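You operate a simulated robot arm through the tools that you are given. There is no shell and no other tool. Be economical: measure what you need, move in short steps, check, and stop when the job is done.

The job below is to be done with a simulated robot arm. You get a single attempt, and the scene is never put back.

JOB
Pack the bread roll and the nut bar in the green lunch box.
Fine: shut its lid.

It is judged by the outcome, as a careful person would: the job done as asked, and still so three seconds after it is handed in. It fails if anything else is knocked over, pushed out of place, dropped, spilled or broken. A push-on lid holds only when it is set on centred and level and pressed home; a screw cap is set on level and turned clockwise until tight.

ROBOT AND FRAMES
A 7-joint arm with a two-finger parallel gripper, fixed in place. Base frame: the origin is at the foot of the arm, x ahead of it, y to its left, z up. Readings come in mm, degrees, newtons and seconds.
With the tool pointing down near the work surface it reaches from about 460 to 920 mm from the base axis. Its first joint turns from -115.0 to 115.0 degrees. Payload 3.91 kg.
Tool frame: the origin (TCP) lies between the finger pads and is the grasp point; the fingertips stand 30 mm ahead of it; z points along the fingers, y is the line along which they close. Largest opening 110 mm; finger width 20, thickness 10; the body of the gripper, 48 by 112 mm, starts 55 mm behind the TCP.
Orientation is that of the tool frame in the base frame, as a unit quaternion [w, x, y, z]. With the fingers straight down and closing along the base's y, the tool's x points along the base's -x, its y along +y and its z along -z.

CONTROLS
- The arm moves only by the tool nudge_tool. Its argument "rows" is a list of rows, each an object (a shift or turn left out is 0, a gripper value left out holds the last) with "dp": the shift along the tool's x, y, z in units of 40 mm (1.0 is 40 mm), a list of three; "turn": the turn, a rotation vector about the tool's x, y, z in units of 4 degrees (1.0 is 4 degrees), a list of three; "grip": the opening in per cent of the stroke, from 0 (shut) to 100 (fully open). In form: [{"dp": [dx, dy, dz], "turn": [rx, ry, rz], "grip": grip}, ...]. A call has 1 to 10 rows; each row shifts and turns the commanded pose from where the row before left it, along the tool's axes as they then stand. A call with a number of a shift or a turn outside -1 to 1 is refused whole. Each row takes 0.2 s and may step no farther than 50 mm and 8.6 degrees from the row before; otherwise, or with a gripper value out of range, the whole call is refused. A pose out of reach is approached as far as the arm can. The call stops where the force on the tool passes 40 N (or 10 N more than at its start, if that is more) or the arm is blocked; 0.2 s more then pass. The fingers move at their own pace (about 153 mm/s each) and stop on an object; they squeeze with about 30 N. The grip force told is the motor's: it shows also when the fingers shut on nothing. Time passes only in rows, and 0.2 s behind the last, so rows that do not move let the fingers close. The reply holds the time, the measured pose of the TCP, the force on the tool along the base axes, the opening and the grip force, in the units named above and with some noise, with the torque about the TCP (base axes, N m) and any sound that the robot's microphone picked up, and new pictures: "pictures" is both (left out), scene, wrist or none.
- Cameras (640 x 400 px; columns grow to the right, rows downward): "scene" is fixed at [221.1, -499.9, 1686]; the picture's right is [0.79, -0.61, 0.00], its down [-0.41, -0.52, -0.75] and it looks along [0.46, 0.59, -0.66] (base axes); focal length 352 px, centre (320, 200). "wrist" rides on the gripper at [72, 17, -103] in the tool frame; the picture's right is [-0.23, 0.97, 0.00], its down [-0.76, -0.18, -0.62] and it looks along [-0.61, -0.14, 0.78] (tool axes); focal length 222 px, centre (320, 200). There is no depth. A picture from a camera that has moved, and an enlarged one, comes with that camera's place and axes in the base frame and with its lens.
- raise_lower(by): slides the trunk up (or, below 0, down) by that many mm; the arm rides with it, the base frame stays. It gives what a move gives, with no picture.
- close_up(camera, box): a new picture of the part [left, top, right, bottom] of that camera's present view, enlarged. It takes no simulated time.
- job_done(): hands the job in; it is judged then, once.

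Work in short steps. Places have to be worked out from the pictures, the camera data and where the tool is seen: move nearer, look again, correct. Check each grasp and each placing, and mend what went wrong. You have 120 turns and 200 pictures in all, those below and enlarged ones among them. Open the gripper and draw the arm clear of the work before you hand the job in, unless the task says otherwise; then end with one line.

The tools are called after "Request:" as name(argument=value, ...) on one line, values as JSON. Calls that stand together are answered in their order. nudge_tool: Moves the arm, as the interface text tells. Its arguments: {"type":"object","properties":{"rows":{"type":"array"},"pictures":{"type":"string","enum":["both","scene","wrist","none"]}},"required":["rows"]} The other tools are called the same way: raise_lower (by) slides the trunk up or down; close_up (camera, box) takes an enlarged picture of a part of a camera's view; job_done () hands the job in.

At the start:

```text
t: 0.0
tool_pos: [428.7, 217.9, 1321.5]
ee_rot: [0.0, 0.001, 1.0, 0.001]
ft_force: [-0.8, 0.2, -0.8]
ft_torque: [-0.04, 0.01, 0.06]
grip_width: 109.9
grip_force: 0.0
trunk travel left (down, up): [-875.0, 115.0]
```

scene: 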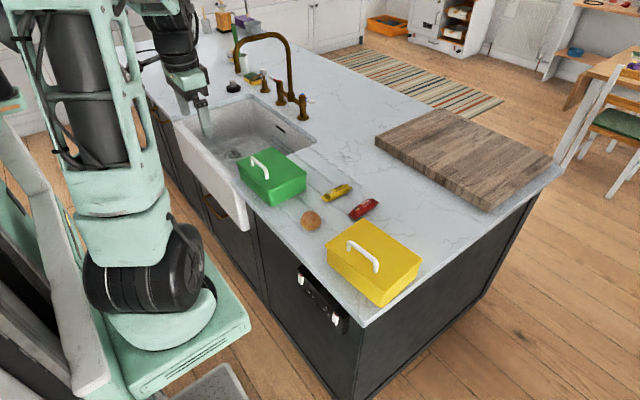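
wrist: 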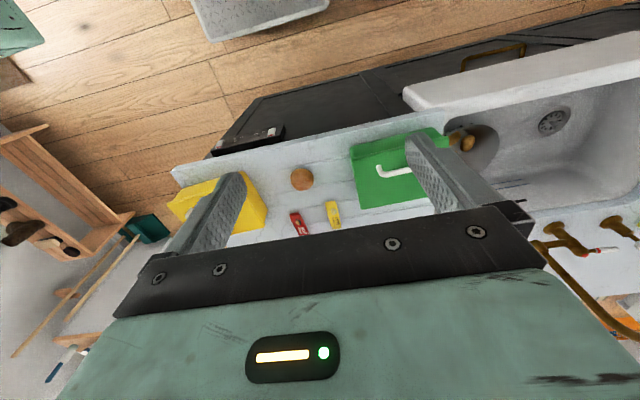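

I see a green and a yellow box, both with lids and white handles, a bread roll, and a yellow and a red bar. I'll enlarge the work area to tell which bar is the nut bar and how the lid sits.

Request:
close_up(camera="scene", box=[220, 130, 440, 310])

Request:
close_up(camera="scene", box=[290, 170, 390, 235])

Request:
close_up(camera="wrist", box=[160, 110, 480, 270])

```text
2.22 times, centred on (330, 220) of scene
camera zoom: at [221.1, -499.9, 1686.0], right [0.79, -0.61, 0.0], down [-0.41, -0.52, -0.75], along [0.46, 0.59, -0.66], focal length 782 px, centre (298, 156)
```

zoom: 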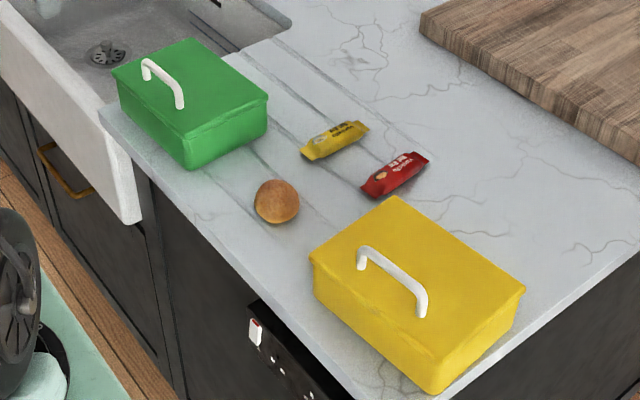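

```text
6.15 times, centred on (340, 202) of scene
camera zoom: at [221.1, -499.9, 1686.0], right [0.79, -0.61, 0.0], down [-0.41, -0.52, -0.75], along [0.46, 0.59, -0.66], focal length 2167 px, centre (197, 185)
```

zoom: 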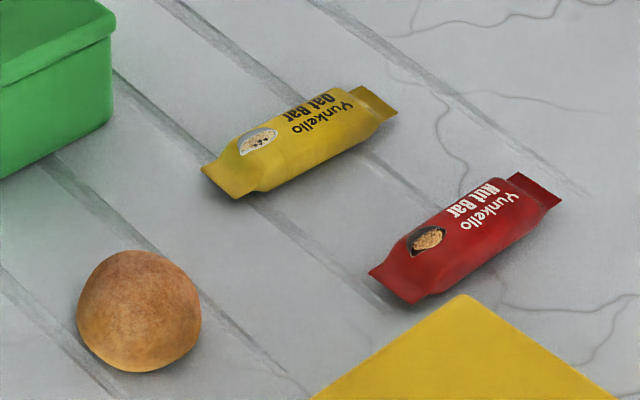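

```text
2.00 times, centred on (320, 190) of wrist
camera zoom: at [356.1, 235.0, 1425.8], right [0.23, 0.97, 0.0], down [0.76, -0.18, 0.62], along [0.61, -0.14, -0.78], focal length 444 px, centre (320, 220)
```

zoom: 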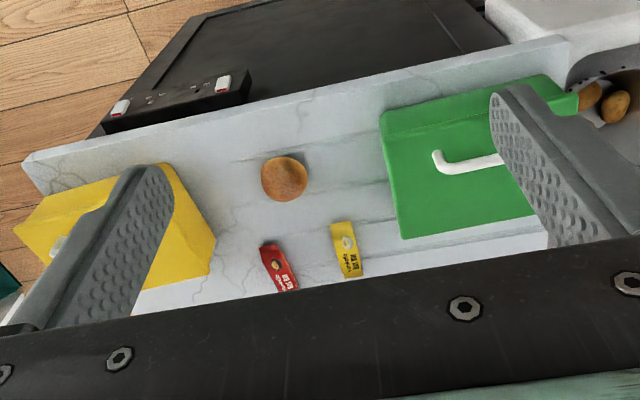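

The nut bar is the red one. From the two views I put the roll at about (664, 115, 932) and the counter at z≈905. I'll go lower for a better view.

Request:
nudge_tool(rows=[{"dp": [-0.45, -0.1, 0.85]}, {"dp": [-0.45, -0.1, 0.85]}, {"dp": [-0.45, -0.1, 0.85]}, {"dp": [-0.45, -0.1, 0.85]}, {"dp": [0, 0, 0]}])

```text
t: 1.2
tool_pos: [500.3, 201.8, 1185.7]
ee_rot: [-0.001, 0.0, 1.0, 0.0]
ft_force: [0.4, -0.1, -0.6]
ft_torque: [0.01, -0.01, 0.0]
grip_width: 110.1
grip_force: 0.2
trunk travel left (down, up): [-875.0, 115.0]
camera wrist: at [427.9, 219.8, 1289.6], right [0.23, 0.97, 0.0], down [0.76, -0.18, 0.62], along [0.61, -0.14, -0.78], focal length 222 px, centre (320, 200)
```

scene: 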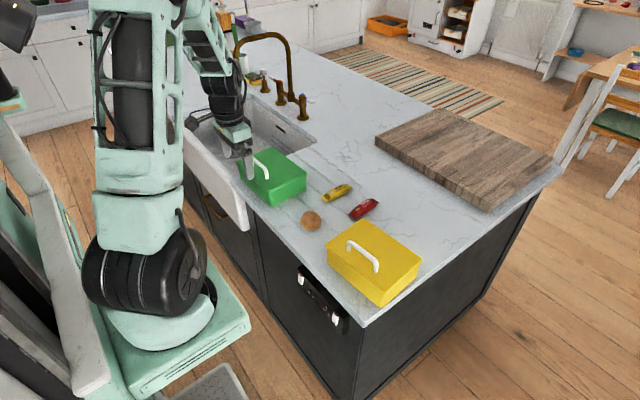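
wrist: 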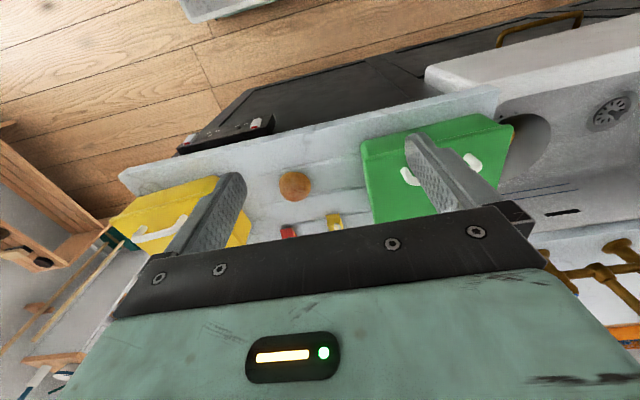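

I'll move over toward the green box and a little back, so I can see its lid and handle between the fingers.

Request:
nudge_tool(rows=[{"dp": [0.2, 0.9, 0]}, {"dp": [0.2, 0.9, 0]}, {"dp": [0.2, 0.9, 0]}, {"dp": [0, 0.6, 0]}, {"dp": [0, 0, 0]}], pictures="wrist")

Request:
close_up(camera="wrist", box=[200, 100, 440, 250])

Request:
close_up(camera="scene", box=[220, 130, 320, 220])

```text
t: 2.4
tool_pos: [477.6, 334.0, 1186.5]
ee_rot: [0.0, 0.0, 1.0, 0.0]
ft_force: [1.2, -0.4, -0.6]
ft_torque: [0.01, -0.01, 0.0]
grip_width: 109.7
grip_force: 0.1
trunk travel left (down, up): [-875.0, 115.0]
camera wrist: at [404.5, 351.3, 1290.8], right [0.23, 0.97, 0.0], down [0.76, -0.18, 0.62], along [0.61, -0.14, -0.78], focal length 222 px, centre (320, 200)
```

wrist: 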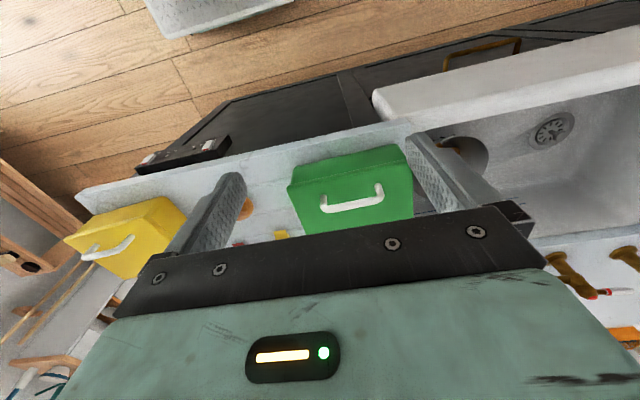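

```text
2.67 times, centred on (320, 175) of wrist
camera zoom: at [404.5, 351.3, 1290.8], right [0.23, 0.97, 0.0], down [0.76, -0.18, 0.62], along [0.61, -0.14, -0.78], focal length 592 px, centre (320, 267)
```

zoom: 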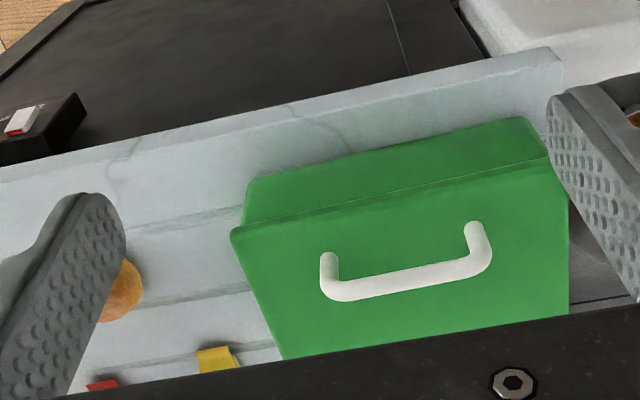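

```text
4.44 times, centred on (270, 175) of scene
camera zoom: at [221.1, -499.9, 1686.0], right [0.79, -0.61, 0.0], down [-0.41, -0.52, -0.75], along [0.46, 0.59, -0.66], focal length 1565 px, centre (542, 311)
```

zoom: 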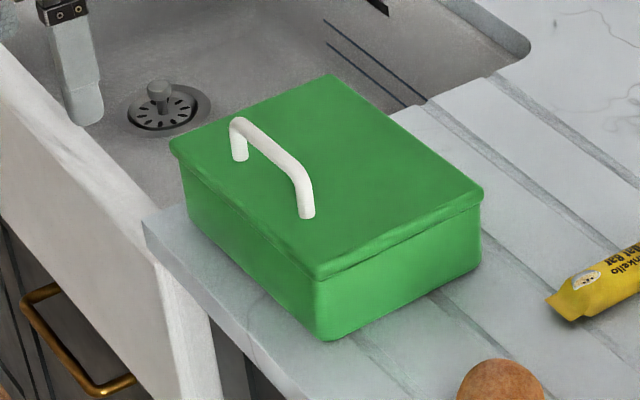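

The handle sits near the front (-x) edge, so the lid is probably hinged at the far edge. I estimate the lid top at x 603..752, y 247..444, z≈988, and the handle bar at x≈634, y 306..397, top z≈1020. I'll yaw the gripper about 88° so it closes across the bar.

Request:
nudge_tool(rows=[{"turn": [0, 0, 1]}, {"turn": [0, 0, 1]}, {"turn": [0, 0, 1]}, {"turn": [0, 0, 1]}, {"turn": [0, 0, 1]}, {"turn": [0, 0, 1]}, {"turn": [0, 0, 1]}, {"turn": [0, 0, 1]}, {"turn": [0, 0, 1]}, {"turn": [0, 0, 1]}], pictures="none")

Request:
nudge_tool(rows=[{"turn": [0, 0, 1]}, {"turn": [0, 0, 1]}, {"turn": [0, 0, 1]}, {"turn": [0, 0, 1]}, {"turn": [0, 0, 1]}, {"turn": [0, 0, 1]}, {"turn": [0, 0, 1]}, {"turn": [0, 0, 1]}, {"turn": [0, 0, 1]}, {"turn": [0, 0, 1]}], pictures="none")

Request:
nudge_tool(rows=[{"turn": [0, 0, 1]}, {"turn": [0, 0, 1]}, {"dp": [0.2, 0.98, 0]}, {"dp": [0.2, 0.98, 0]}, {"dp": [0.2, 0.98, 0]}, {"dp": [0.2, 0.95, 0]}, {}])

```text
t: 4.6
tool_pos: [476.4, 333.1, 1186.6]
ee_rot: [0.0, 0.342, 0.94, 0.0]
ft_force: [0.6, -0.4, 0.3]
ft_torque: [-0.05, -0.02, -0.01]
grip_width: 110.0
grip_force: 0.0
trunk travel left (down, up): [-875.0, 115.0]
```

```text
t: 6.8
tool_pos: [477.0, 334.0, 1185.7]
ee_rot: [0.0, 0.643, 0.766, 0.0]
ft_force: [0.4, -0.2, 0.0]
ft_torque: [-0.02, -0.02, -0.02]
grip_width: 110.0
grip_force: 0.0
trunk travel left (down, up): [-875.0, 115.0]
```

```text
t: 8.4
tool_pos: [628.2, 371.3, 1186.0]
ee_rot: [0.0, 0.694, 0.72, 0.0]
ft_force: [0.5, 0.5, -0.1]
ft_torque: [0.01, 0.0, -0.01]
grip_width: 109.7
grip_force: 0.0
trunk travel left (down, up): [-875.0, 115.0]
camera wrist: at [641.9, 445.1, 1290.5], right [0.98, -0.19, 0.0], down [-0.15, -0.77, 0.62], along [-0.12, -0.61, -0.78], focal length 222 px, centre (320, 200)
```

scene: 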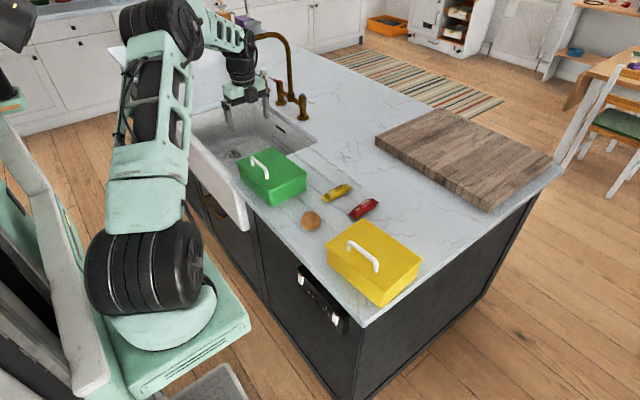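
wrist: 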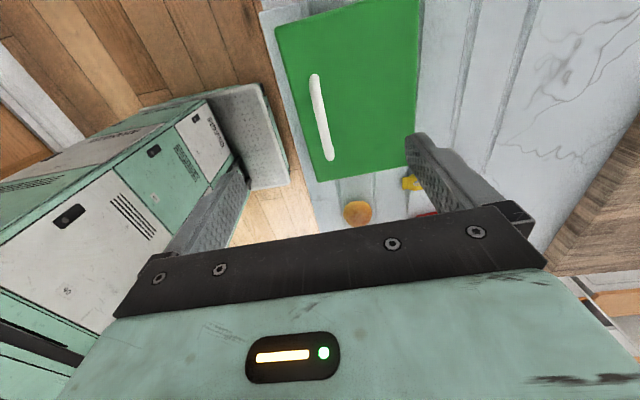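

The handle bar now measures x≈629, y 302..403, so I'm nearly above it. I'll centre in y and descend to z≈1050.

Request:
nudge_tool(rows=[{"dp": [-0.48, 0.05, 0.4]}, {"dp": [0, 0, 0.75]}, {"dp": [0, 0, 0.75]}, {"dp": [0, 0, 0.75]}, {"dp": [0, 0, 0.75]}, {}])

Request:
close_up(camera="scene", box=[220, 110, 320, 210])

```text
t: 9.8
tool_pos: [633.8, 351.6, 1051.2]
ee_rot: [0.001, 0.694, 0.72, 0.0]
ft_force: [-0.1, -0.1, 0.1]
ft_torque: [-0.03, -0.03, 0.01]
grip_width: 110.2
grip_force: 0.1
trunk travel left (down, up): [-875.0, 115.0]
camera wrist: at [647.8, 425.6, 1154.8], right [0.98, -0.19, 0.0], down [-0.15, -0.77, 0.62], along [-0.12, -0.61, -0.78], focal length 222 px, centre (320, 200)
```

scene: 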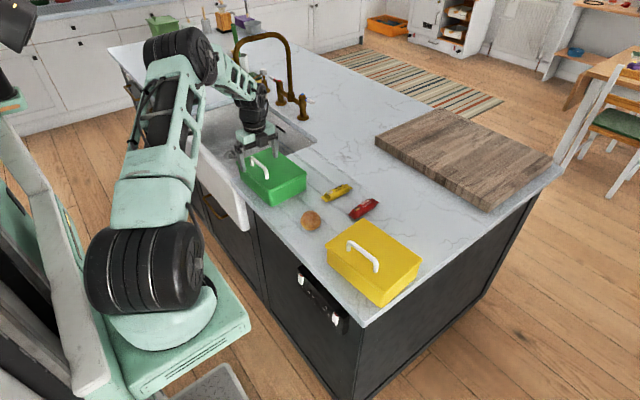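
wrist: 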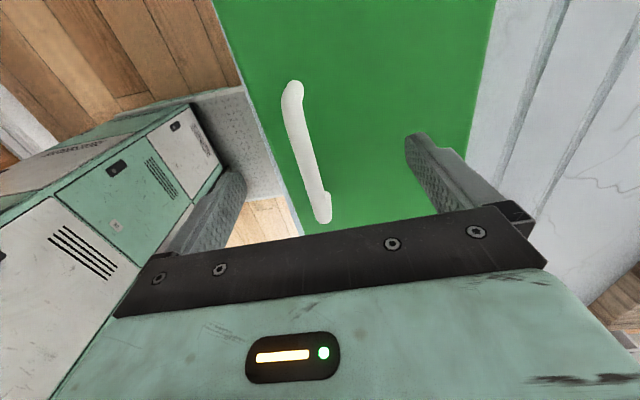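

```text
4.00 times, centred on (270, 160) of scene
camera zoom: at [221.1, -499.9, 1686.0], right [0.79, -0.61, 0.0], down [-0.41, -0.52, -0.75], along [0.46, 0.59, -0.66], focal length 1408 px, centre (520, 360)
```

zoom: 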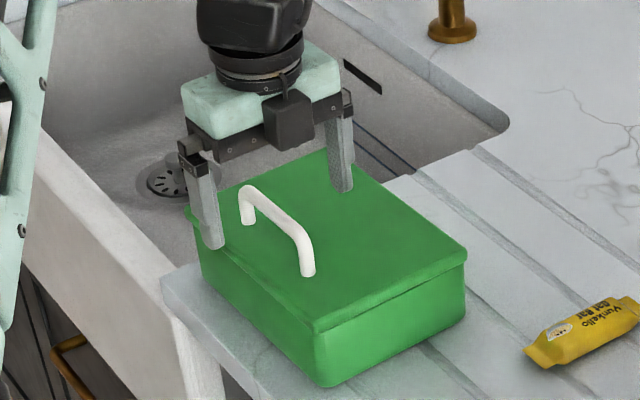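

The bar is between the fingers, at x≈627–632. I'll shift slightly in x, narrow to about 40 mm, and lower a little.

Request:
nudge_tool(rows=[{"dp": [0, -0.08, 0.0], "grip": 40}, {"dp": [0, 0, 0.2]}, {"dp": [0, 0, 0.15]}, {}])

Request:
close_up(camera="scene", box=[230, 130, 300, 190])

```text
t: 10.8
tool_pos: [632.3, 350.9, 1036.8]
ee_rot: [0.001, 0.695, 0.719, -0.001]
ft_force: [1.4, -0.2, -0.1]
ft_torque: [-0.05, -0.01, 0.01]
grip_width: 43.8
grip_force: 0.0
trunk travel left (down, up): [-875.0, 115.0]
camera wrist: at [645.1, 425.3, 1139.6], right [0.98, -0.19, 0.0], down [-0.15, -0.77, 0.62], along [-0.12, -0.61, -0.78], focal length 222 px, centre (320, 200)
```

scene: 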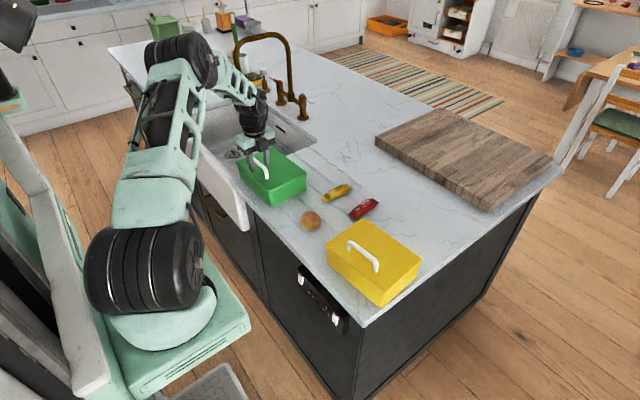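
wrist: 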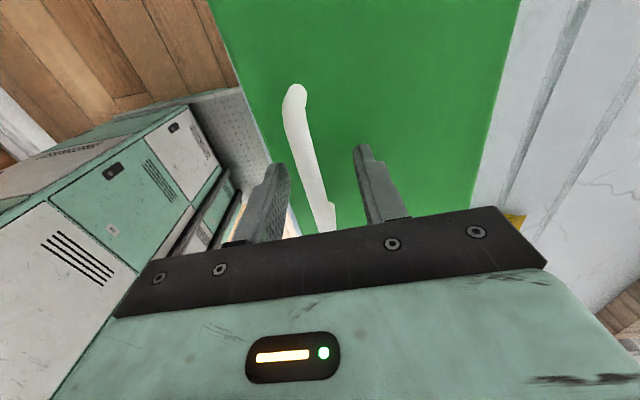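

```text
6.67 times, centred on (265, 160) of scene
camera zoom: at [221.1, -499.9, 1686.0], right [0.79, -0.61, 0.0], down [-0.41, -0.52, -0.75], along [0.46, 0.59, -0.66], focal length 2348 px, centre (687, 467)
```

zoom: 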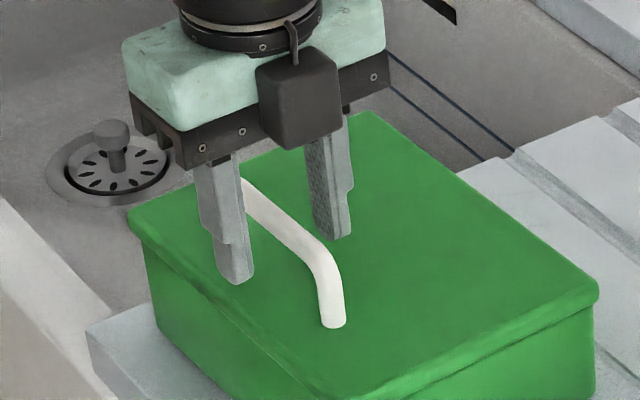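

The fingers straddle the bar with the tips above the lid. I'll close on it and check the reading.

Request:
nudge_tool(rows=[{"grip": 20}, {"grip": 10}, {"grip": 0}, {}, {}], pictures="wrist")

Request:
close_up(camera="scene", box=[230, 130, 320, 210])

```text
t: 12.0
tool_pos: [629.9, 351.2, 1037.0]
ee_rot: [0.0, 0.694, 0.72, 0.0]
ft_force: [-1.7, 0.8, 1.1]
ft_torque: [0.06, 0.04, -0.01]
grip_width: 11.2
grip_force: 30.4
trunk travel left (down, up): [-875.0, 115.0]
camera wrist: at [644.9, 425.4, 1139.9], right [0.98, -0.19, 0.0], down [-0.15, -0.77, 0.62], along [-0.12, -0.61, -0.78], focal length 222 px, centre (320, 200)
```

wrist: 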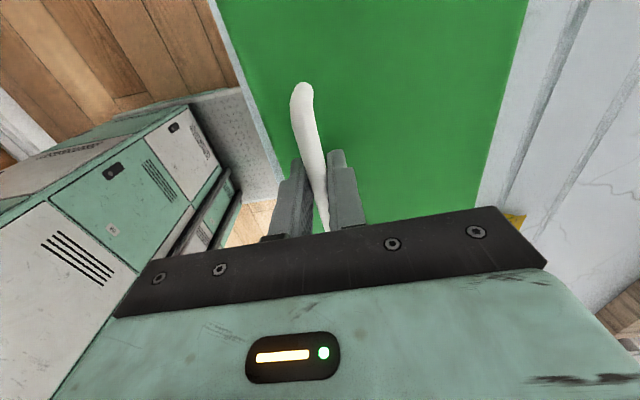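

```text
5.00 times, centred on (275, 170) of scene
camera zoom: at [221.1, -499.9, 1686.0], right [0.79, -0.61, 0.0], down [-0.41, -0.52, -0.75], along [0.46, 0.59, -0.66], focal length 1761 px, centre (545, 350)
```

zoom: 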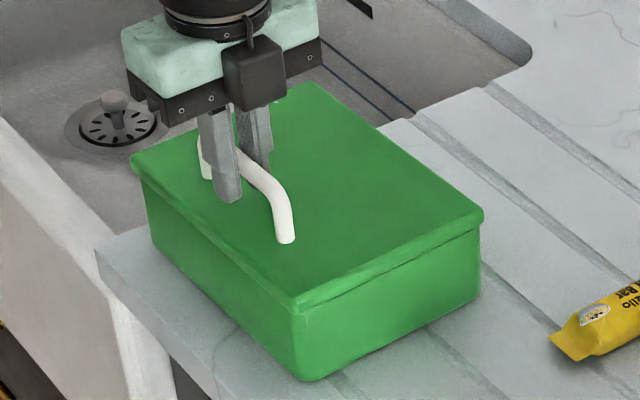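

The bar is held at 11 mm and the box hasn't moved. I'll lift gently along a hinge arc, about 8°, to test how the lid behaves.

Request:
nudge_tool(rows=[{"dp": [0, 0.08, -0.2]}, {"dp": [0, 0.1, -0.22]}, {}], pictures="wrist")

Request:
close_up(camera="scene", box=[230, 130, 320, 210])

```text
t: 12.8
tool_pos: [639.2, 352.6, 1052.2]
ee_rot: [0.0, 0.695, 0.719, 0.0]
ft_force: [0.4, 0.1, 0.7]
ft_torque: [-0.18, 0.01, 0.07]
grip_width: 11.1
grip_force: 29.7
trunk travel left (down, up): [-875.0, 115.0]
camera wrist: at [652.4, 425.7, 1156.5], right [0.98, -0.19, 0.0], down [-0.15, -0.77, 0.62], along [-0.12, -0.61, -0.78], focal length 222 px, centre (320, 200)
```

wrist: 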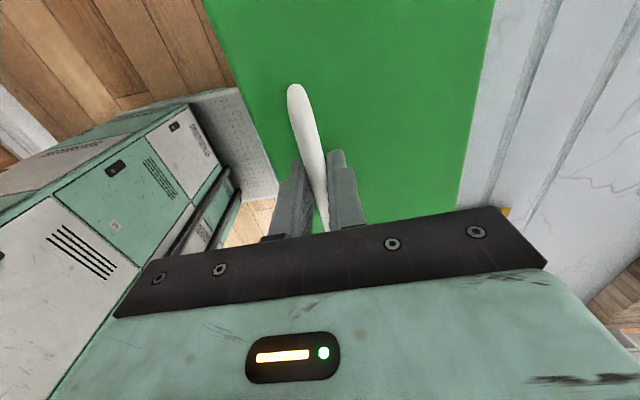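

```text
5.00 times, centred on (275, 170) of scene
camera zoom: at [221.1, -499.9, 1686.0], right [0.79, -0.61, 0.0], down [-0.41, -0.52, -0.75], along [0.46, 0.59, -0.66], focal length 1761 px, centre (545, 350)
```

zoom: 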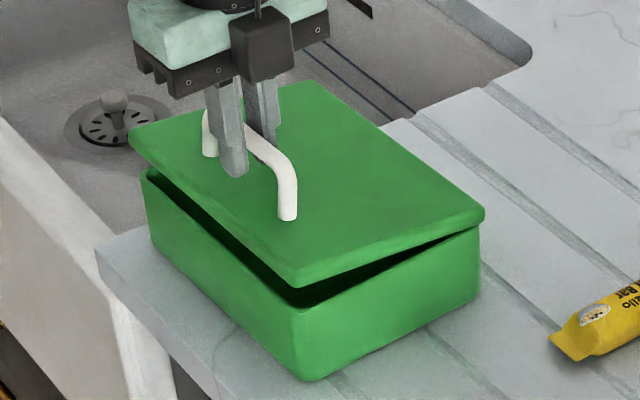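

The lid is confirmed hinged and follows with little force. I'll continue along the arc to about 44°.

Request:
nudge_tool(rows=[{"dp": [0, 0.2, -0.29]}, {"dp": [0, 0.2, -0.27]}, {"dp": [0, 0.24, -0.24]}, {"dp": [0, 0.26, -0.23]}, {"dp": [0, 0.29, -0.19]}, {"dp": [0, 0.3, -0.16]}, {}], pictures="scene")

Request:
close_up(camera="scene", box=[230, 100, 320, 210])

```text
t: 14.4
tool_pos: [700.5, 355.4, 1108.1]
ee_rot: [0.0, 0.695, 0.719, 0.0]
ft_force: [0.6, 0.2, -1.6]
ft_torque: [-0.14, 0.04, 0.03]
grip_width: 11.2
grip_force: 30.1
trunk travel left (down, up): [-875.0, 115.0]
```

scene: 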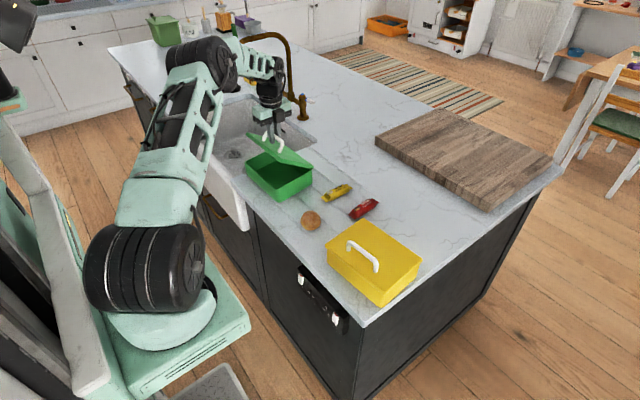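

```text
3.64 times, centred on (275, 155) of scene
camera zoom: at [221.1, -499.9, 1686.0], right [0.79, -0.61, 0.0], down [-0.41, -0.52, -0.75], along [0.46, 0.59, -0.66], focal length 1280 px, centre (484, 364)
```

zoom: 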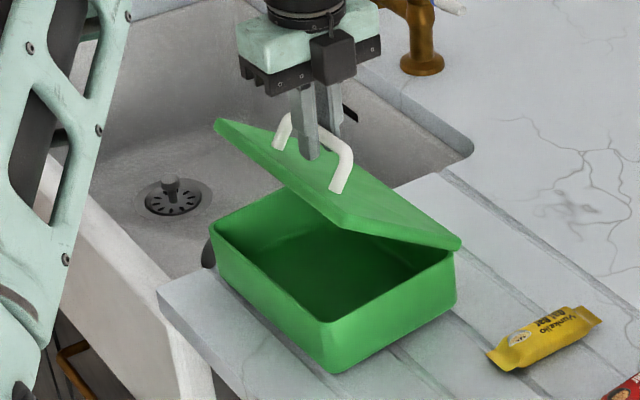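

The lid is at about 38°, but the box slid about 22 mm in +x because my arc was slightly off. I'll carry on with a corrected arc (hinge z≈988, r≈128) and ease the box back in -x as I go.

Request:
nudge_tool(rows=[{"dp": [0, 0.18, -0.18]}, {"dp": [0, 0.21, -0.14]}, {"dp": [0, 0.215, -0.11]}, {"dp": [0, 0.225, -0.085]}, {"dp": [0, 0.23, -0.045]}, {"dp": [0, 0.335, -0.015]}, {}], pictures="none")

Request:
close_up(camera="scene", box=[230, 100, 320, 210])

```text
t: 16.0
tool_pos: [752.9, 357.9, 1130.4]
ee_rot: [-0.001, 0.694, 0.72, 0.0]
ft_force: [-0.3, -0.6, -2.8]
ft_torque: [-0.1, -0.03, 0.01]
grip_width: 11.2
grip_force: 29.5
trunk travel left (down, up): [-875.0, 115.0]
```

```text
3.64 times, centred on (275, 155) of scene
camera zoom: at [221.1, -499.9, 1686.0], right [0.79, -0.61, 0.0], down [-0.41, -0.52, -0.75], along [0.46, 0.59, -0.66], focal length 1280 px, centre (484, 364)
```

zoom: 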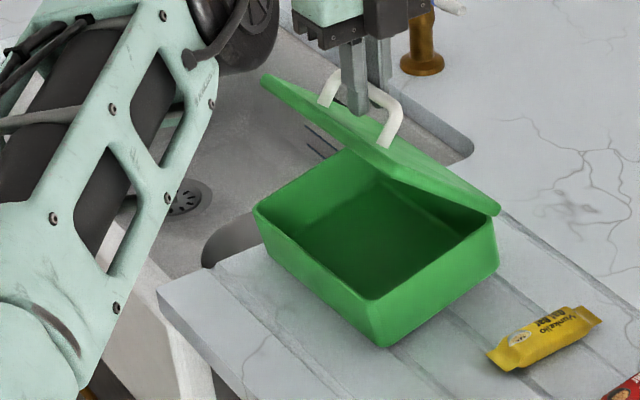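

The box slid further, so I need a precise lid angle before going on. I'll look closer.

Request:
close_up(camera="scene", box=[265, 110, 325, 200])

Request:
close_up(camera="wrist", box=[0, 0, 640, 400])

```text
4.44 times, centred on (295, 155) of scene
camera zoom: at [221.1, -499.9, 1686.0], right [0.79, -0.61, 0.0], down [-0.41, -0.52, -0.75], along [0.46, 0.59, -0.66], focal length 1565 px, centre (431, 400)
```

zoom: 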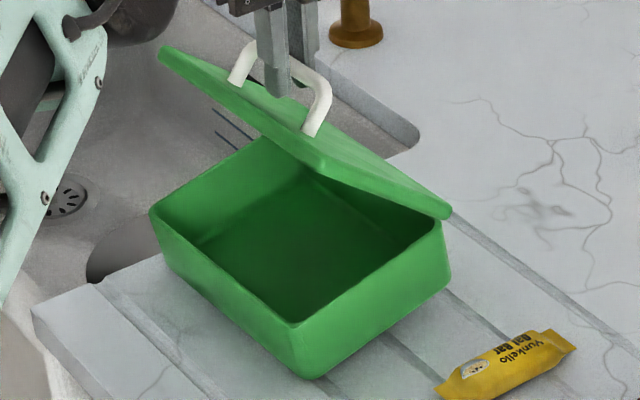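

```text
1.00 times, centred on (320, 200) of wrist (not enlarged: the box is as wide or as high as the picture)
camera zoom: at [767.2, 430.3, 1234.7], right [0.98, -0.19, 0.0], down [-0.15, -0.77, 0.62], along [-0.12, -0.61, -0.78], focal length 222 px, centre (320, 200)
```

zoom: 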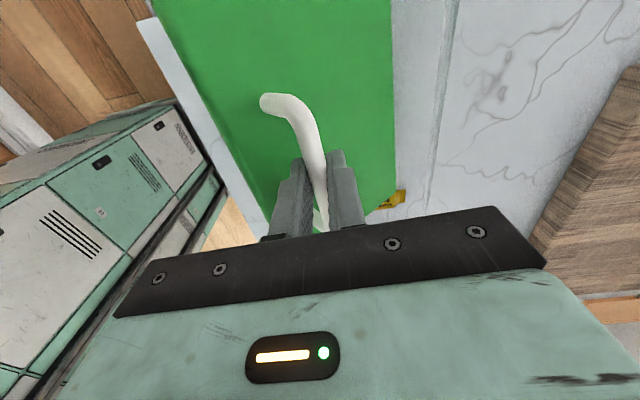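

The lid is stuck at about 40°. The finger tip probably met the lid plate and the bar slipped toward the tips. I'll drag the box back to its place, lower the lid along the arc, then regrip nearer the tips with clearance.

Request:
nudge_tool(rows=[{"dp": [0, -0.3, 0]}, {"dp": [0, -0.32, 0]}, {"dp": [0, -0.32, 0]}, {"dp": [0, -0.32, 0]}, {"dp": [0, -0.32, 0]}, {"dp": [0, -0.3, 0]}, {}], pictures="none")

Request:
close_up(camera="scene", box=[230, 110, 320, 210])

```text
t: 17.6
tool_pos: [677.8, 352.5, 1131.1]
ee_rot: [-0.001, 0.694, 0.72, -0.001]
ft_force: [0.9, -0.3, -1.1]
ft_torque: [-0.08, 0.08, 0.01]
grip_width: 11.1
grip_force: 29.8
trunk travel left (down, up): [-875.0, 115.0]
```

```text
4.00 times, centred on (275, 160) of scene
camera zoom: at [221.1, -499.9, 1686.0], right [0.79, -0.61, 0.0], down [-0.41, -0.52, -0.75], along [0.46, 0.59, -0.66], focal length 1408 px, centre (500, 360)
```

zoom: 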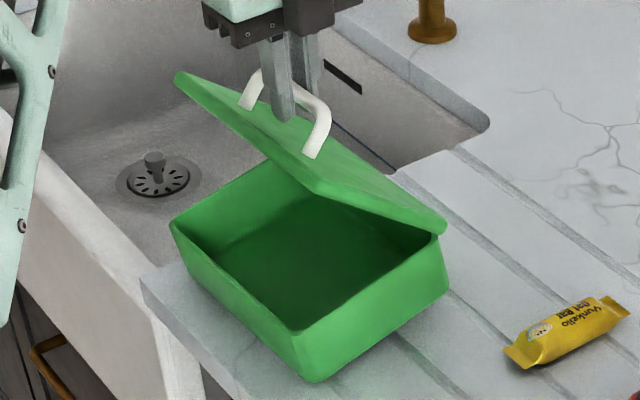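

The box is back home and the fingertips are deep and touching the lid, so interference is confirmed. I'll lower the lid back along the arc and regrip about 10 mm higher.

Request:
nudge_tool(rows=[{"dp": [0, -0.39, 0.38]}, {"dp": [0, -0.32, 0.435]}, {"dp": [0, -0.25, 0.48]}, {"dp": [0, -0.17, 0.51]}, {"dp": [0, -0.07, 0.4]}, {}], pictures="none")

Request:
close_up(camera="scene", box=[230, 130, 320, 210])

```text
t: 19.0
tool_pos: [630.4, 351.3, 1042.3]
ee_rot: [0.0, 0.694, 0.72, 0.0]
ft_force: [0.1, 0.5, 0.1]
ft_torque: [0.0, 0.02, 0.04]
grip_width: 11.1
grip_force: 29.7
trunk travel left (down, up): [-875.0, 115.0]
```

```text
5.00 times, centred on (275, 170) of scene
camera zoom: at [221.1, -499.9, 1686.0], right [0.79, -0.61, 0.0], down [-0.41, -0.52, -0.75], along [0.46, 0.59, -0.66], focal length 1761 px, centre (545, 350)
```

zoom: 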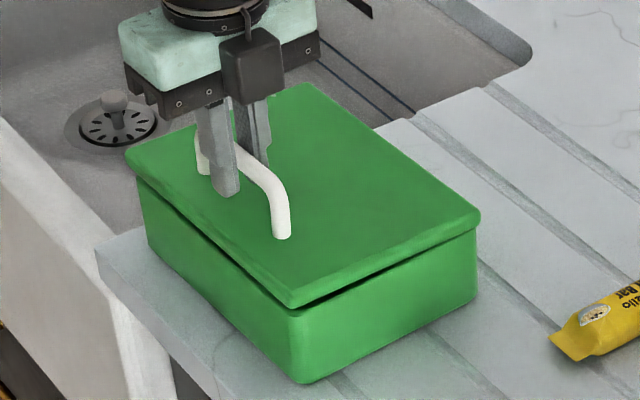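

Nearly closed again at the original spot. I'll open to release, go up to z≈1047, and regrip.

Request:
nudge_tool(rows=[{"dp": [0, 0, 0], "grip": 25}, {"dp": [0, 0, -0.1]}, {"grip": 0}, {}, {}], pictures="none")

Request:
close_up(camera="scene", box=[235, 130, 295, 190])

```text
t: 20.2
tool_pos: [631.4, 350.5, 1046.7]
ee_rot: [0.0, 0.694, 0.72, 0.0]
ft_force: [1.1, 0.5, -1.0]
ft_torque: [-0.01, -0.02, 0.01]
grip_width: 11.2
grip_force: 30.1
trunk travel left (down, up): [-875.0, 115.0]
```

```text
6.67 times, centred on (265, 160) of scene
camera zoom: at [221.1, -499.9, 1686.0], right [0.79, -0.61, 0.0], down [-0.41, -0.52, -0.75], along [0.46, 0.59, -0.66], focal length 2348 px, centre (687, 467)
```

zoom: 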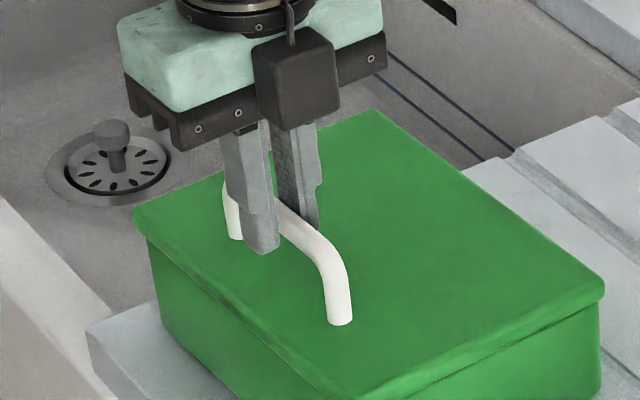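

Gripped with more tip clearance. Lifting along the refined arc (r≈138) to about 45°.

Request:
nudge_tool(rows=[{"dp": [0, 0.085, -0.53]}, {"dp": [0, 0.17, -0.515]}, {"dp": [0, 0.245, -0.48]}, {"dp": [0, 0.32, -0.44]}, {"dp": [0, 0.38, -0.38]}, {}], pictures="none")

Request:
close_up(camera="scene", box=[230, 110, 320, 210])

```text
t: 21.6
tool_pos: [680.3, 352.9, 1140.9]
ee_rot: [0.001, 0.694, 0.72, 0.0]
ft_force: [1.1, 0.1, -2.2]
ft_torque: [-0.22, -0.06, 0.05]
grip_width: 10.9
grip_force: 30.4
trunk travel left (down, up): [-875.0, 115.0]
```

```text
4.00 times, centred on (275, 160) of scene
camera zoom: at [221.1, -499.9, 1686.0], right [0.79, -0.61, 0.0], down [-0.41, -0.52, -0.75], along [0.46, 0.59, -0.66], focal length 1408 px, centre (500, 360)
```

zoom: 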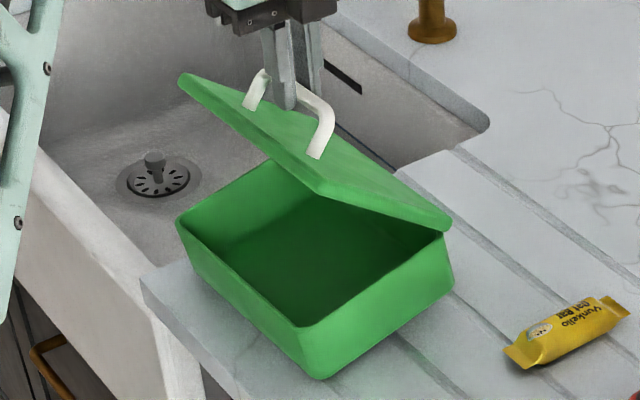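

Good clearance now, and the box moved only about 6 mm. Continuing the arc toward vertical.

Request:
nudge_tool(rows=[{"dp": [0, 0.2, -0.17]}, {"dp": [0, 0.2, -0.15]}, {"dp": [0, 0.22, -0.13]}, {"dp": [0, 0.22, -0.11]}, {}], pictures="none")

Request:
close_up(camera="scene", box=[230, 110, 320, 210])

```text
t: 22.8
tool_pos: [713.0, 354.4, 1161.5]
ee_rot: [0.0, 0.694, 0.72, 0.0]
ft_force: [-0.2, -0.2, -0.9]
ft_torque: [-0.09, -0.01, 0.08]
grip_width: 11.3
grip_force: 30.3
trunk travel left (down, up): [-875.0, 115.0]
```

```text
4.00 times, centred on (275, 160) of scene
camera zoom: at [221.1, -499.9, 1686.0], right [0.79, -0.61, 0.0], down [-0.41, -0.52, -0.75], along [0.46, 0.59, -0.66], focal length 1408 px, centre (500, 360)
```

zoom: 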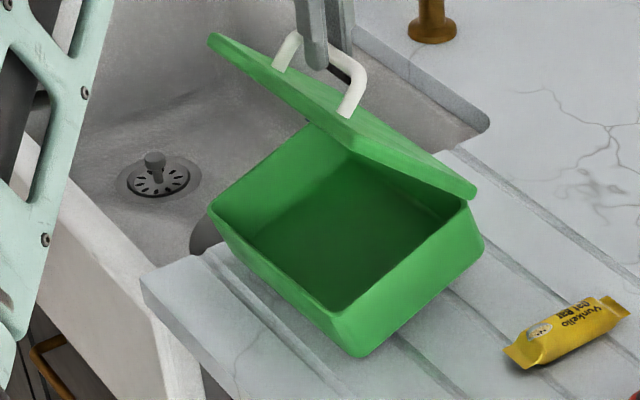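

The box is being dragged and its front lifted rather than the lid opening past about 45°. I'll check the wrist view and a side close-up before forcing anything.

Request:
close_up(camera="wrist", box=[180, 0, 480, 240])

Request:
close_up(camera="scene", box=[265, 100, 325, 160])

```text
1.67 times, centred on (330, 120) of wrist
camera zoom: at [726.1, 427.9, 1265.9], right [0.98, -0.19, 0.0], down [-0.15, -0.77, 0.62], along [-0.12, -0.61, -0.78], focal length 370 px, centre (303, 333)
```

zoom: 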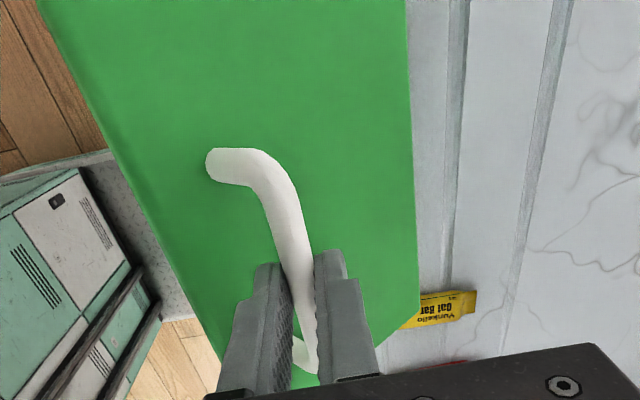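

```text
6.67 times, centred on (295, 130) of scene
camera zoom: at [221.1, -499.9, 1686.0], right [0.79, -0.61, 0.0], down [-0.41, -0.52, -0.75], along [0.46, 0.59, -0.66], focal length 2348 px, centre (487, 667)
```

zoom: 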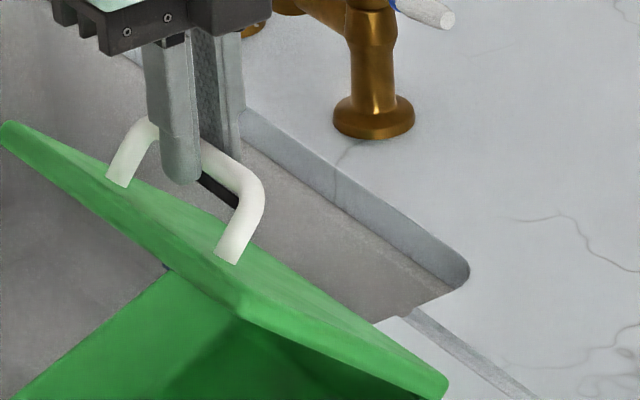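

The box is so light that pinch friction on the bar turns box and lid together. I'll lower it back along the path, then regrip with the tool pre-tilted so the bar is hooked or turned with the tool.

Request:
nudge_tool(rows=[{"dp": [0, -0.22, 0.11]}, {"dp": [0, -0.22, 0.13]}, {"dp": [0, -0.2, 0.15]}, {"dp": [0, -0.2, 0.17]}, {"dp": [0, -0.38, 0.38]}, {"dp": [0, -0.32, 0.44]}, {"dp": [0, -0.245, 0.48]}, {"dp": [0, -0.17, 0.515]}, {"dp": [0, -0.06, 0.42]}, {}], pictures="none")

Request:
close_up(camera="scene", box=[230, 120, 330, 210])

```text
t: 25.0
tool_pos: [632.0, 352.0, 1050.6]
ee_rot: [0.0, 0.695, 0.719, -0.001]
ft_force: [-0.4, 0.4, -2.3]
ft_torque: [-0.2, 0.04, 0.04]
grip_width: 10.9
grip_force: 29.8
trunk travel left (down, up): [-875.0, 115.0]
```

```text
4.44 times, centred on (280, 165) of scene
camera zoom: at [221.1, -499.9, 1686.0], right [0.79, -0.61, 0.0], down [-0.41, -0.52, -0.75], along [0.46, 0.59, -0.66], focal length 1565 px, centre (498, 356)
```

zoom: 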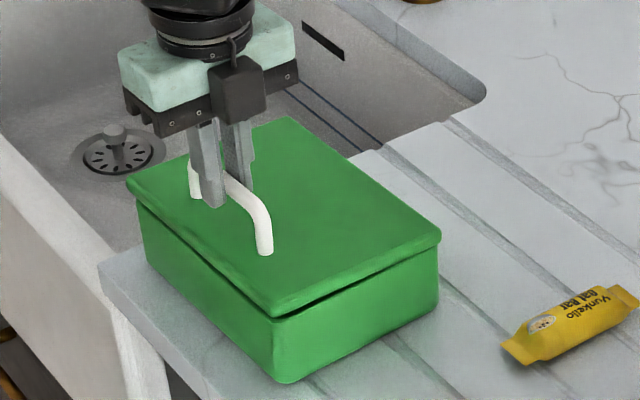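

Box is back home and the lid almost shut. I'll release, rise, and tilt the tool -60° about the bar axis so the fingers point under and toward +x. Then the gripper can turn with the lid.

Request:
nudge_tool(rows=[{"grip": 30}, {"dp": [0, 0, -0.75]}, {"dp": [0, 0, -0.75]}, {"turn": [-1, 0, 0]}, {"turn": [-1, 0, 0]}, {"turn": [-1, 0, 0]}, {"turn": [-1, 0, 0]}, {"turn": [-1, 0, 0]}, {"turn": [-1, 0, 0]}, {"turn": [-1, 0, 0]}], pictures="none")

Request:
nudge_tool(rows=[{"turn": [-1, 0, 0]}, {"turn": [-1, 0, 0]}, {"turn": [-1, 0, 0]}, {"turn": [-1, 0, 0]}, {"turn": [-1, 0, 0]}, {"turn": [-1, 0, 0]}, {"turn": [-1, 0, 0]}, {"turn": [-1, 0, 0]}, {}])

```text
t: 27.2
tool_pos: [631.0, 350.7, 1111.7]
ee_rot: [0.168, 0.674, 0.698, 0.174]
ft_force: [-0.3, -0.7, 0.5]
ft_torque: [0.02, 0.01, -0.02]
grip_width: 33.1
grip_force: 0.1
trunk travel left (down, up): [-875.0, 115.0]
```

```text
t: 29.4
tool_pos: [664.3, 324.5, 1118.5]
ee_rot: [0.355, 0.627, 0.598, 0.353]
ft_force: [-0.2, -0.8, 0.3]
ft_torque: [-0.03, 0.02, 0.03]
grip_width: 33.0
grip_force: 0.0
trunk travel left (down, up): [-875.0, 115.0]
stopped in row 9: the arm was blocked; the commanded pose is now the measured one
camera wrist: at [586.2, 399.2, 1186.5], right [0.48, -0.26, 0.84], down [-0.66, -0.74, 0.14], along [0.58, -0.62, -0.52], focal length 222 px, centre (320, 200)
```

scene: 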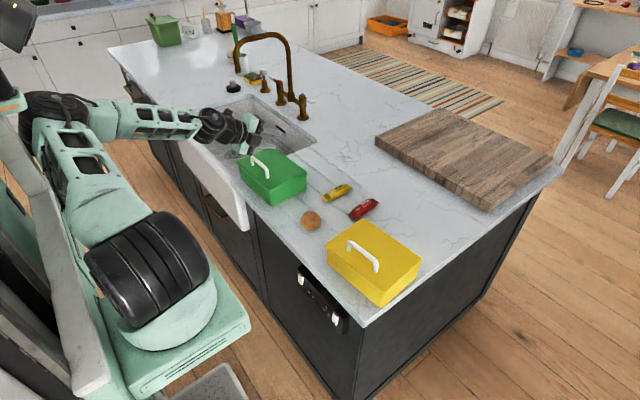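
wrist: 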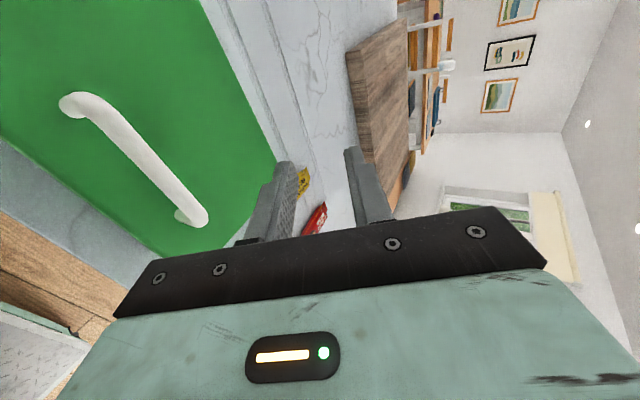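

-60° is at a joint limit there, so I'll use about -40°. I'm turning back 20° and moving to a pre-approach point behind the bar.

Request:
nudge_tool(rows=[{"turn": [1, 0, 0]}, {"turn": [1, 0, 0]}, {"turn": [1, 0, 0]}, {"turn": [1, 0, 0]}, {"turn": [1, 0, 0]}, {"dp": [0.2, -0.745, -0.06]}, {"dp": [0.2, -0.745, -0.06]}, {"dp": [0.2, -0.745, -0.06]}, {}])

Request:
close_up(camera="scene", box=[220, 110, 310, 200])

```text
t: 31.6
tool_pos: [616.7, 332.9, 1065.7]
ee_rot: [0.247, 0.695, 0.633, 0.236]
ft_force: [0.1, -0.4, 0.1]
ft_torque: [-0.01, 0.0, 0.0]
grip_width: 32.9
grip_force: 0.1
trunk travel left (down, up): [-875.0, 115.0]
stopped in row 9: the arm was blocked; the commanded pose is now the measured one
camera wrist: at [568.1, 408.8, 1157.3], right [0.72, -0.3, 0.62], down [-0.6, -0.72, 0.35], along [0.34, -0.63, -0.7], focal length 222 px, centre (320, 200)
```

scene: 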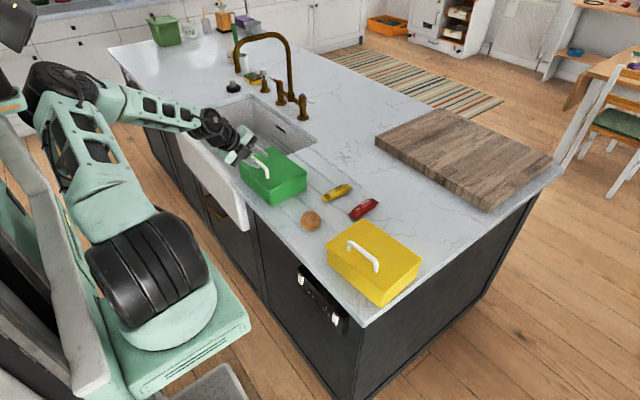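
wrist: 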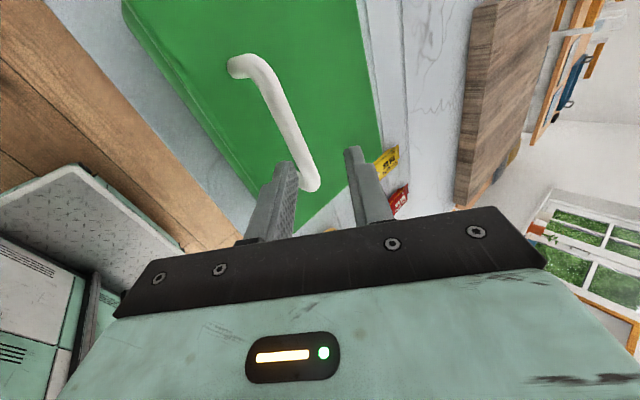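

```text
4.44 times, centred on (265, 155) of scene
camera zoom: at [221.1, -499.9, 1686.0], right [0.79, -0.61, 0.0], down [-0.41, -0.52, -0.75], along [0.46, 0.59, -0.66], focal length 1565 px, centre (564, 400)
```

zoom: 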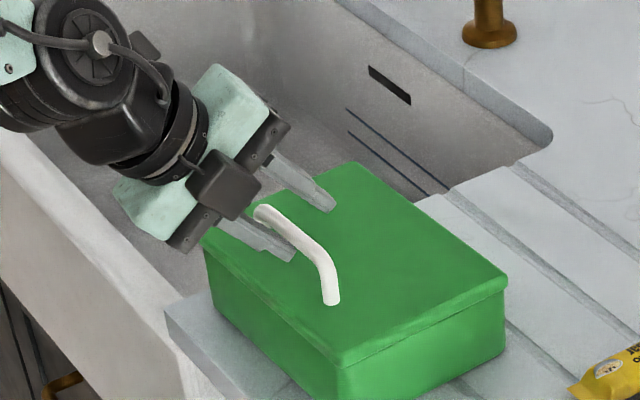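

The limit is still in play at -40°. About -24° was reachable before, so I'll retreat upward to that tilt and fix the small yaw drift.

Request:
nudge_tool(rows=[{"dp": [0, 0.4, -0.5], "turn": [1, 0, 0]}, {"dp": [0, 0.2, -0.4], "turn": [1, 0, 0]}, {"dp": [0.2, 0, 0], "turn": [1, 0, 0]}, {"dp": [0.25, 0, 0], "turn": [1, 0, 0]}, {"turn": [0, 0.36, -0.8]}, {"turn": [0, 0.36, -0.8]}, {}])

```text
t: 33.2
tool_pos: [611.9, 351.8, 1110.2]
ee_rot: [0.139, 0.68, 0.703, 0.156]
ft_force: [-0.7, 0.2, -0.4]
ft_torque: [0.0, 0.02, -0.02]
grip_width: 32.9
grip_force: 0.1
trunk travel left (down, up): [-875.0, 115.0]
camera wrist: at [582.9, 420.9, 1212.4], right [0.9, -0.2, 0.39], down [-0.39, -0.78, 0.48], along [0.21, -0.59, -0.78], focal length 222 px, centre (320, 200)
```

scene: 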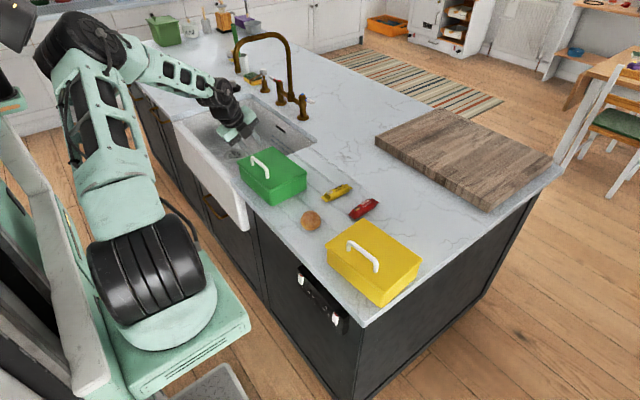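
wrist: 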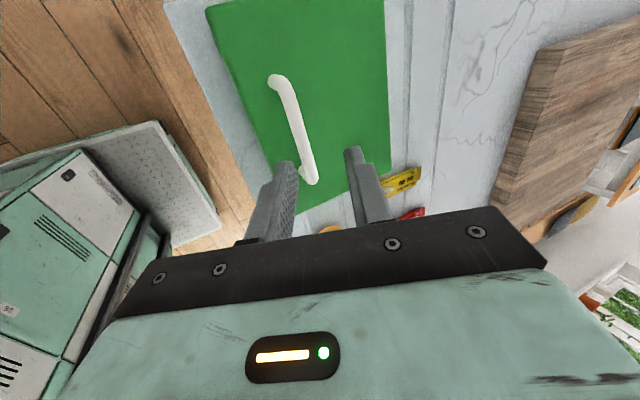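

Tilt is 24° and yaw is good. I'll approach along the tool axis to straddle the bar, with its centre about 8 mm from the tips.

Request:
nudge_tool(rows=[{"dp": [0, -0.5, 0.2]}, {"dp": [0, 0, 0.5]}, {"dp": [0, 0, 0.5]}, {"dp": [0, 0, 0.3]}, {}])

Request:
close_up(camera="scene", box=[235, 130, 295, 190])

```text
t: 34.4
tool_pos: [619.0, 351.6, 1048.0]
ee_rot: [0.14, 0.68, 0.703, 0.156]
ft_force: [0.6, 0.0, 0.5]
ft_torque: [-0.02, 0.04, 0.01]
grip_width: 33.0
grip_force: 0.1
trunk travel left (down, up): [-875.0, 115.0]
camera wrist: at [589.1, 421.7, 1149.8], right [0.9, -0.2, 0.39], down [-0.39, -0.78, 0.48], along [0.21, -0.59, -0.78], focal length 222 px, centre (320, 200)
```

scene: 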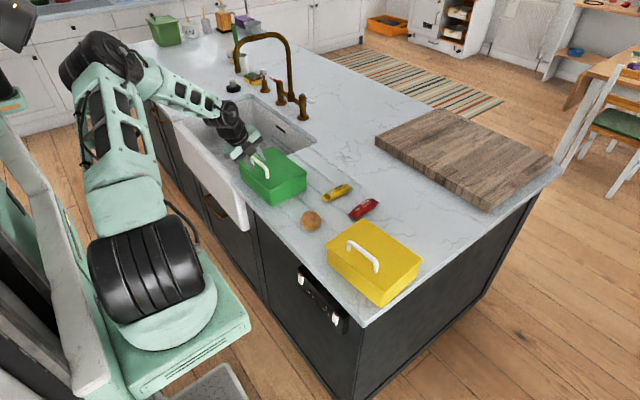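
wrist: 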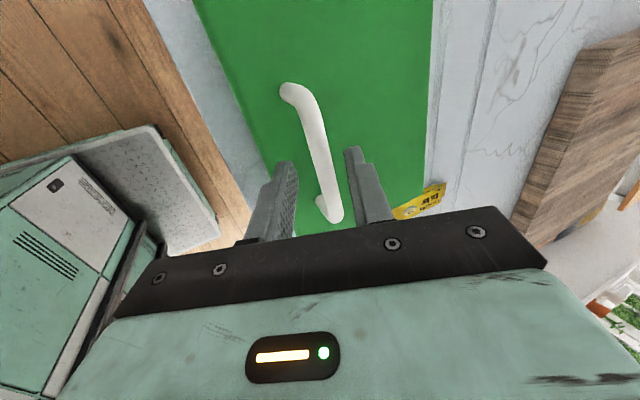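

```text
6.67 times, centred on (265, 160) of scene
camera zoom: at [221.1, -499.9, 1686.0], right [0.79, -0.61, 0.0], down [-0.41, -0.52, -0.75], along [0.46, 0.59, -0.66], focal length 2348 px, centre (687, 467)
```

zoom: 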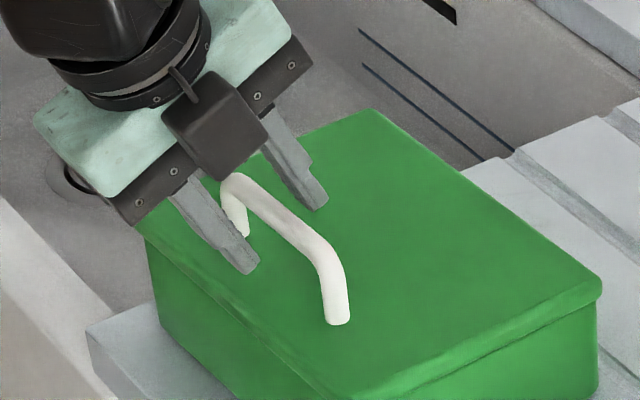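

The bar is between the fingers. I'll advance 10 mm and close.

Request:
nudge_tool(rows=[{"dp": [0, 0, 0.25]}, {"grip": 15}, {"grip": 0}, {}, {}], pictures="none")

Request:
close_up(camera="scene", box=[235, 130, 295, 190])

```text
t: 35.6
tool_pos: [623.0, 352.5, 1038.9]
ee_rot: [0.14, 0.68, 0.702, 0.155]
ft_force: [2.6, -0.5, 3.8]
ft_torque: [-0.03, -0.05, 0.01]
grip_width: 11.1
grip_force: 30.1
trunk travel left (down, up): [-875.0, 115.0]
```

```text
6.67 times, centred on (265, 160) of scene
camera zoom: at [221.1, -499.9, 1686.0], right [0.79, -0.61, 0.0], down [-0.41, -0.52, -0.75], along [0.46, 0.59, -0.66], focal length 2348 px, centre (687, 467)
```

zoom: 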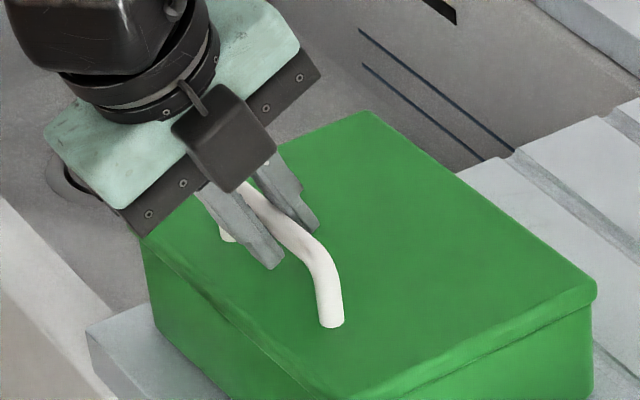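

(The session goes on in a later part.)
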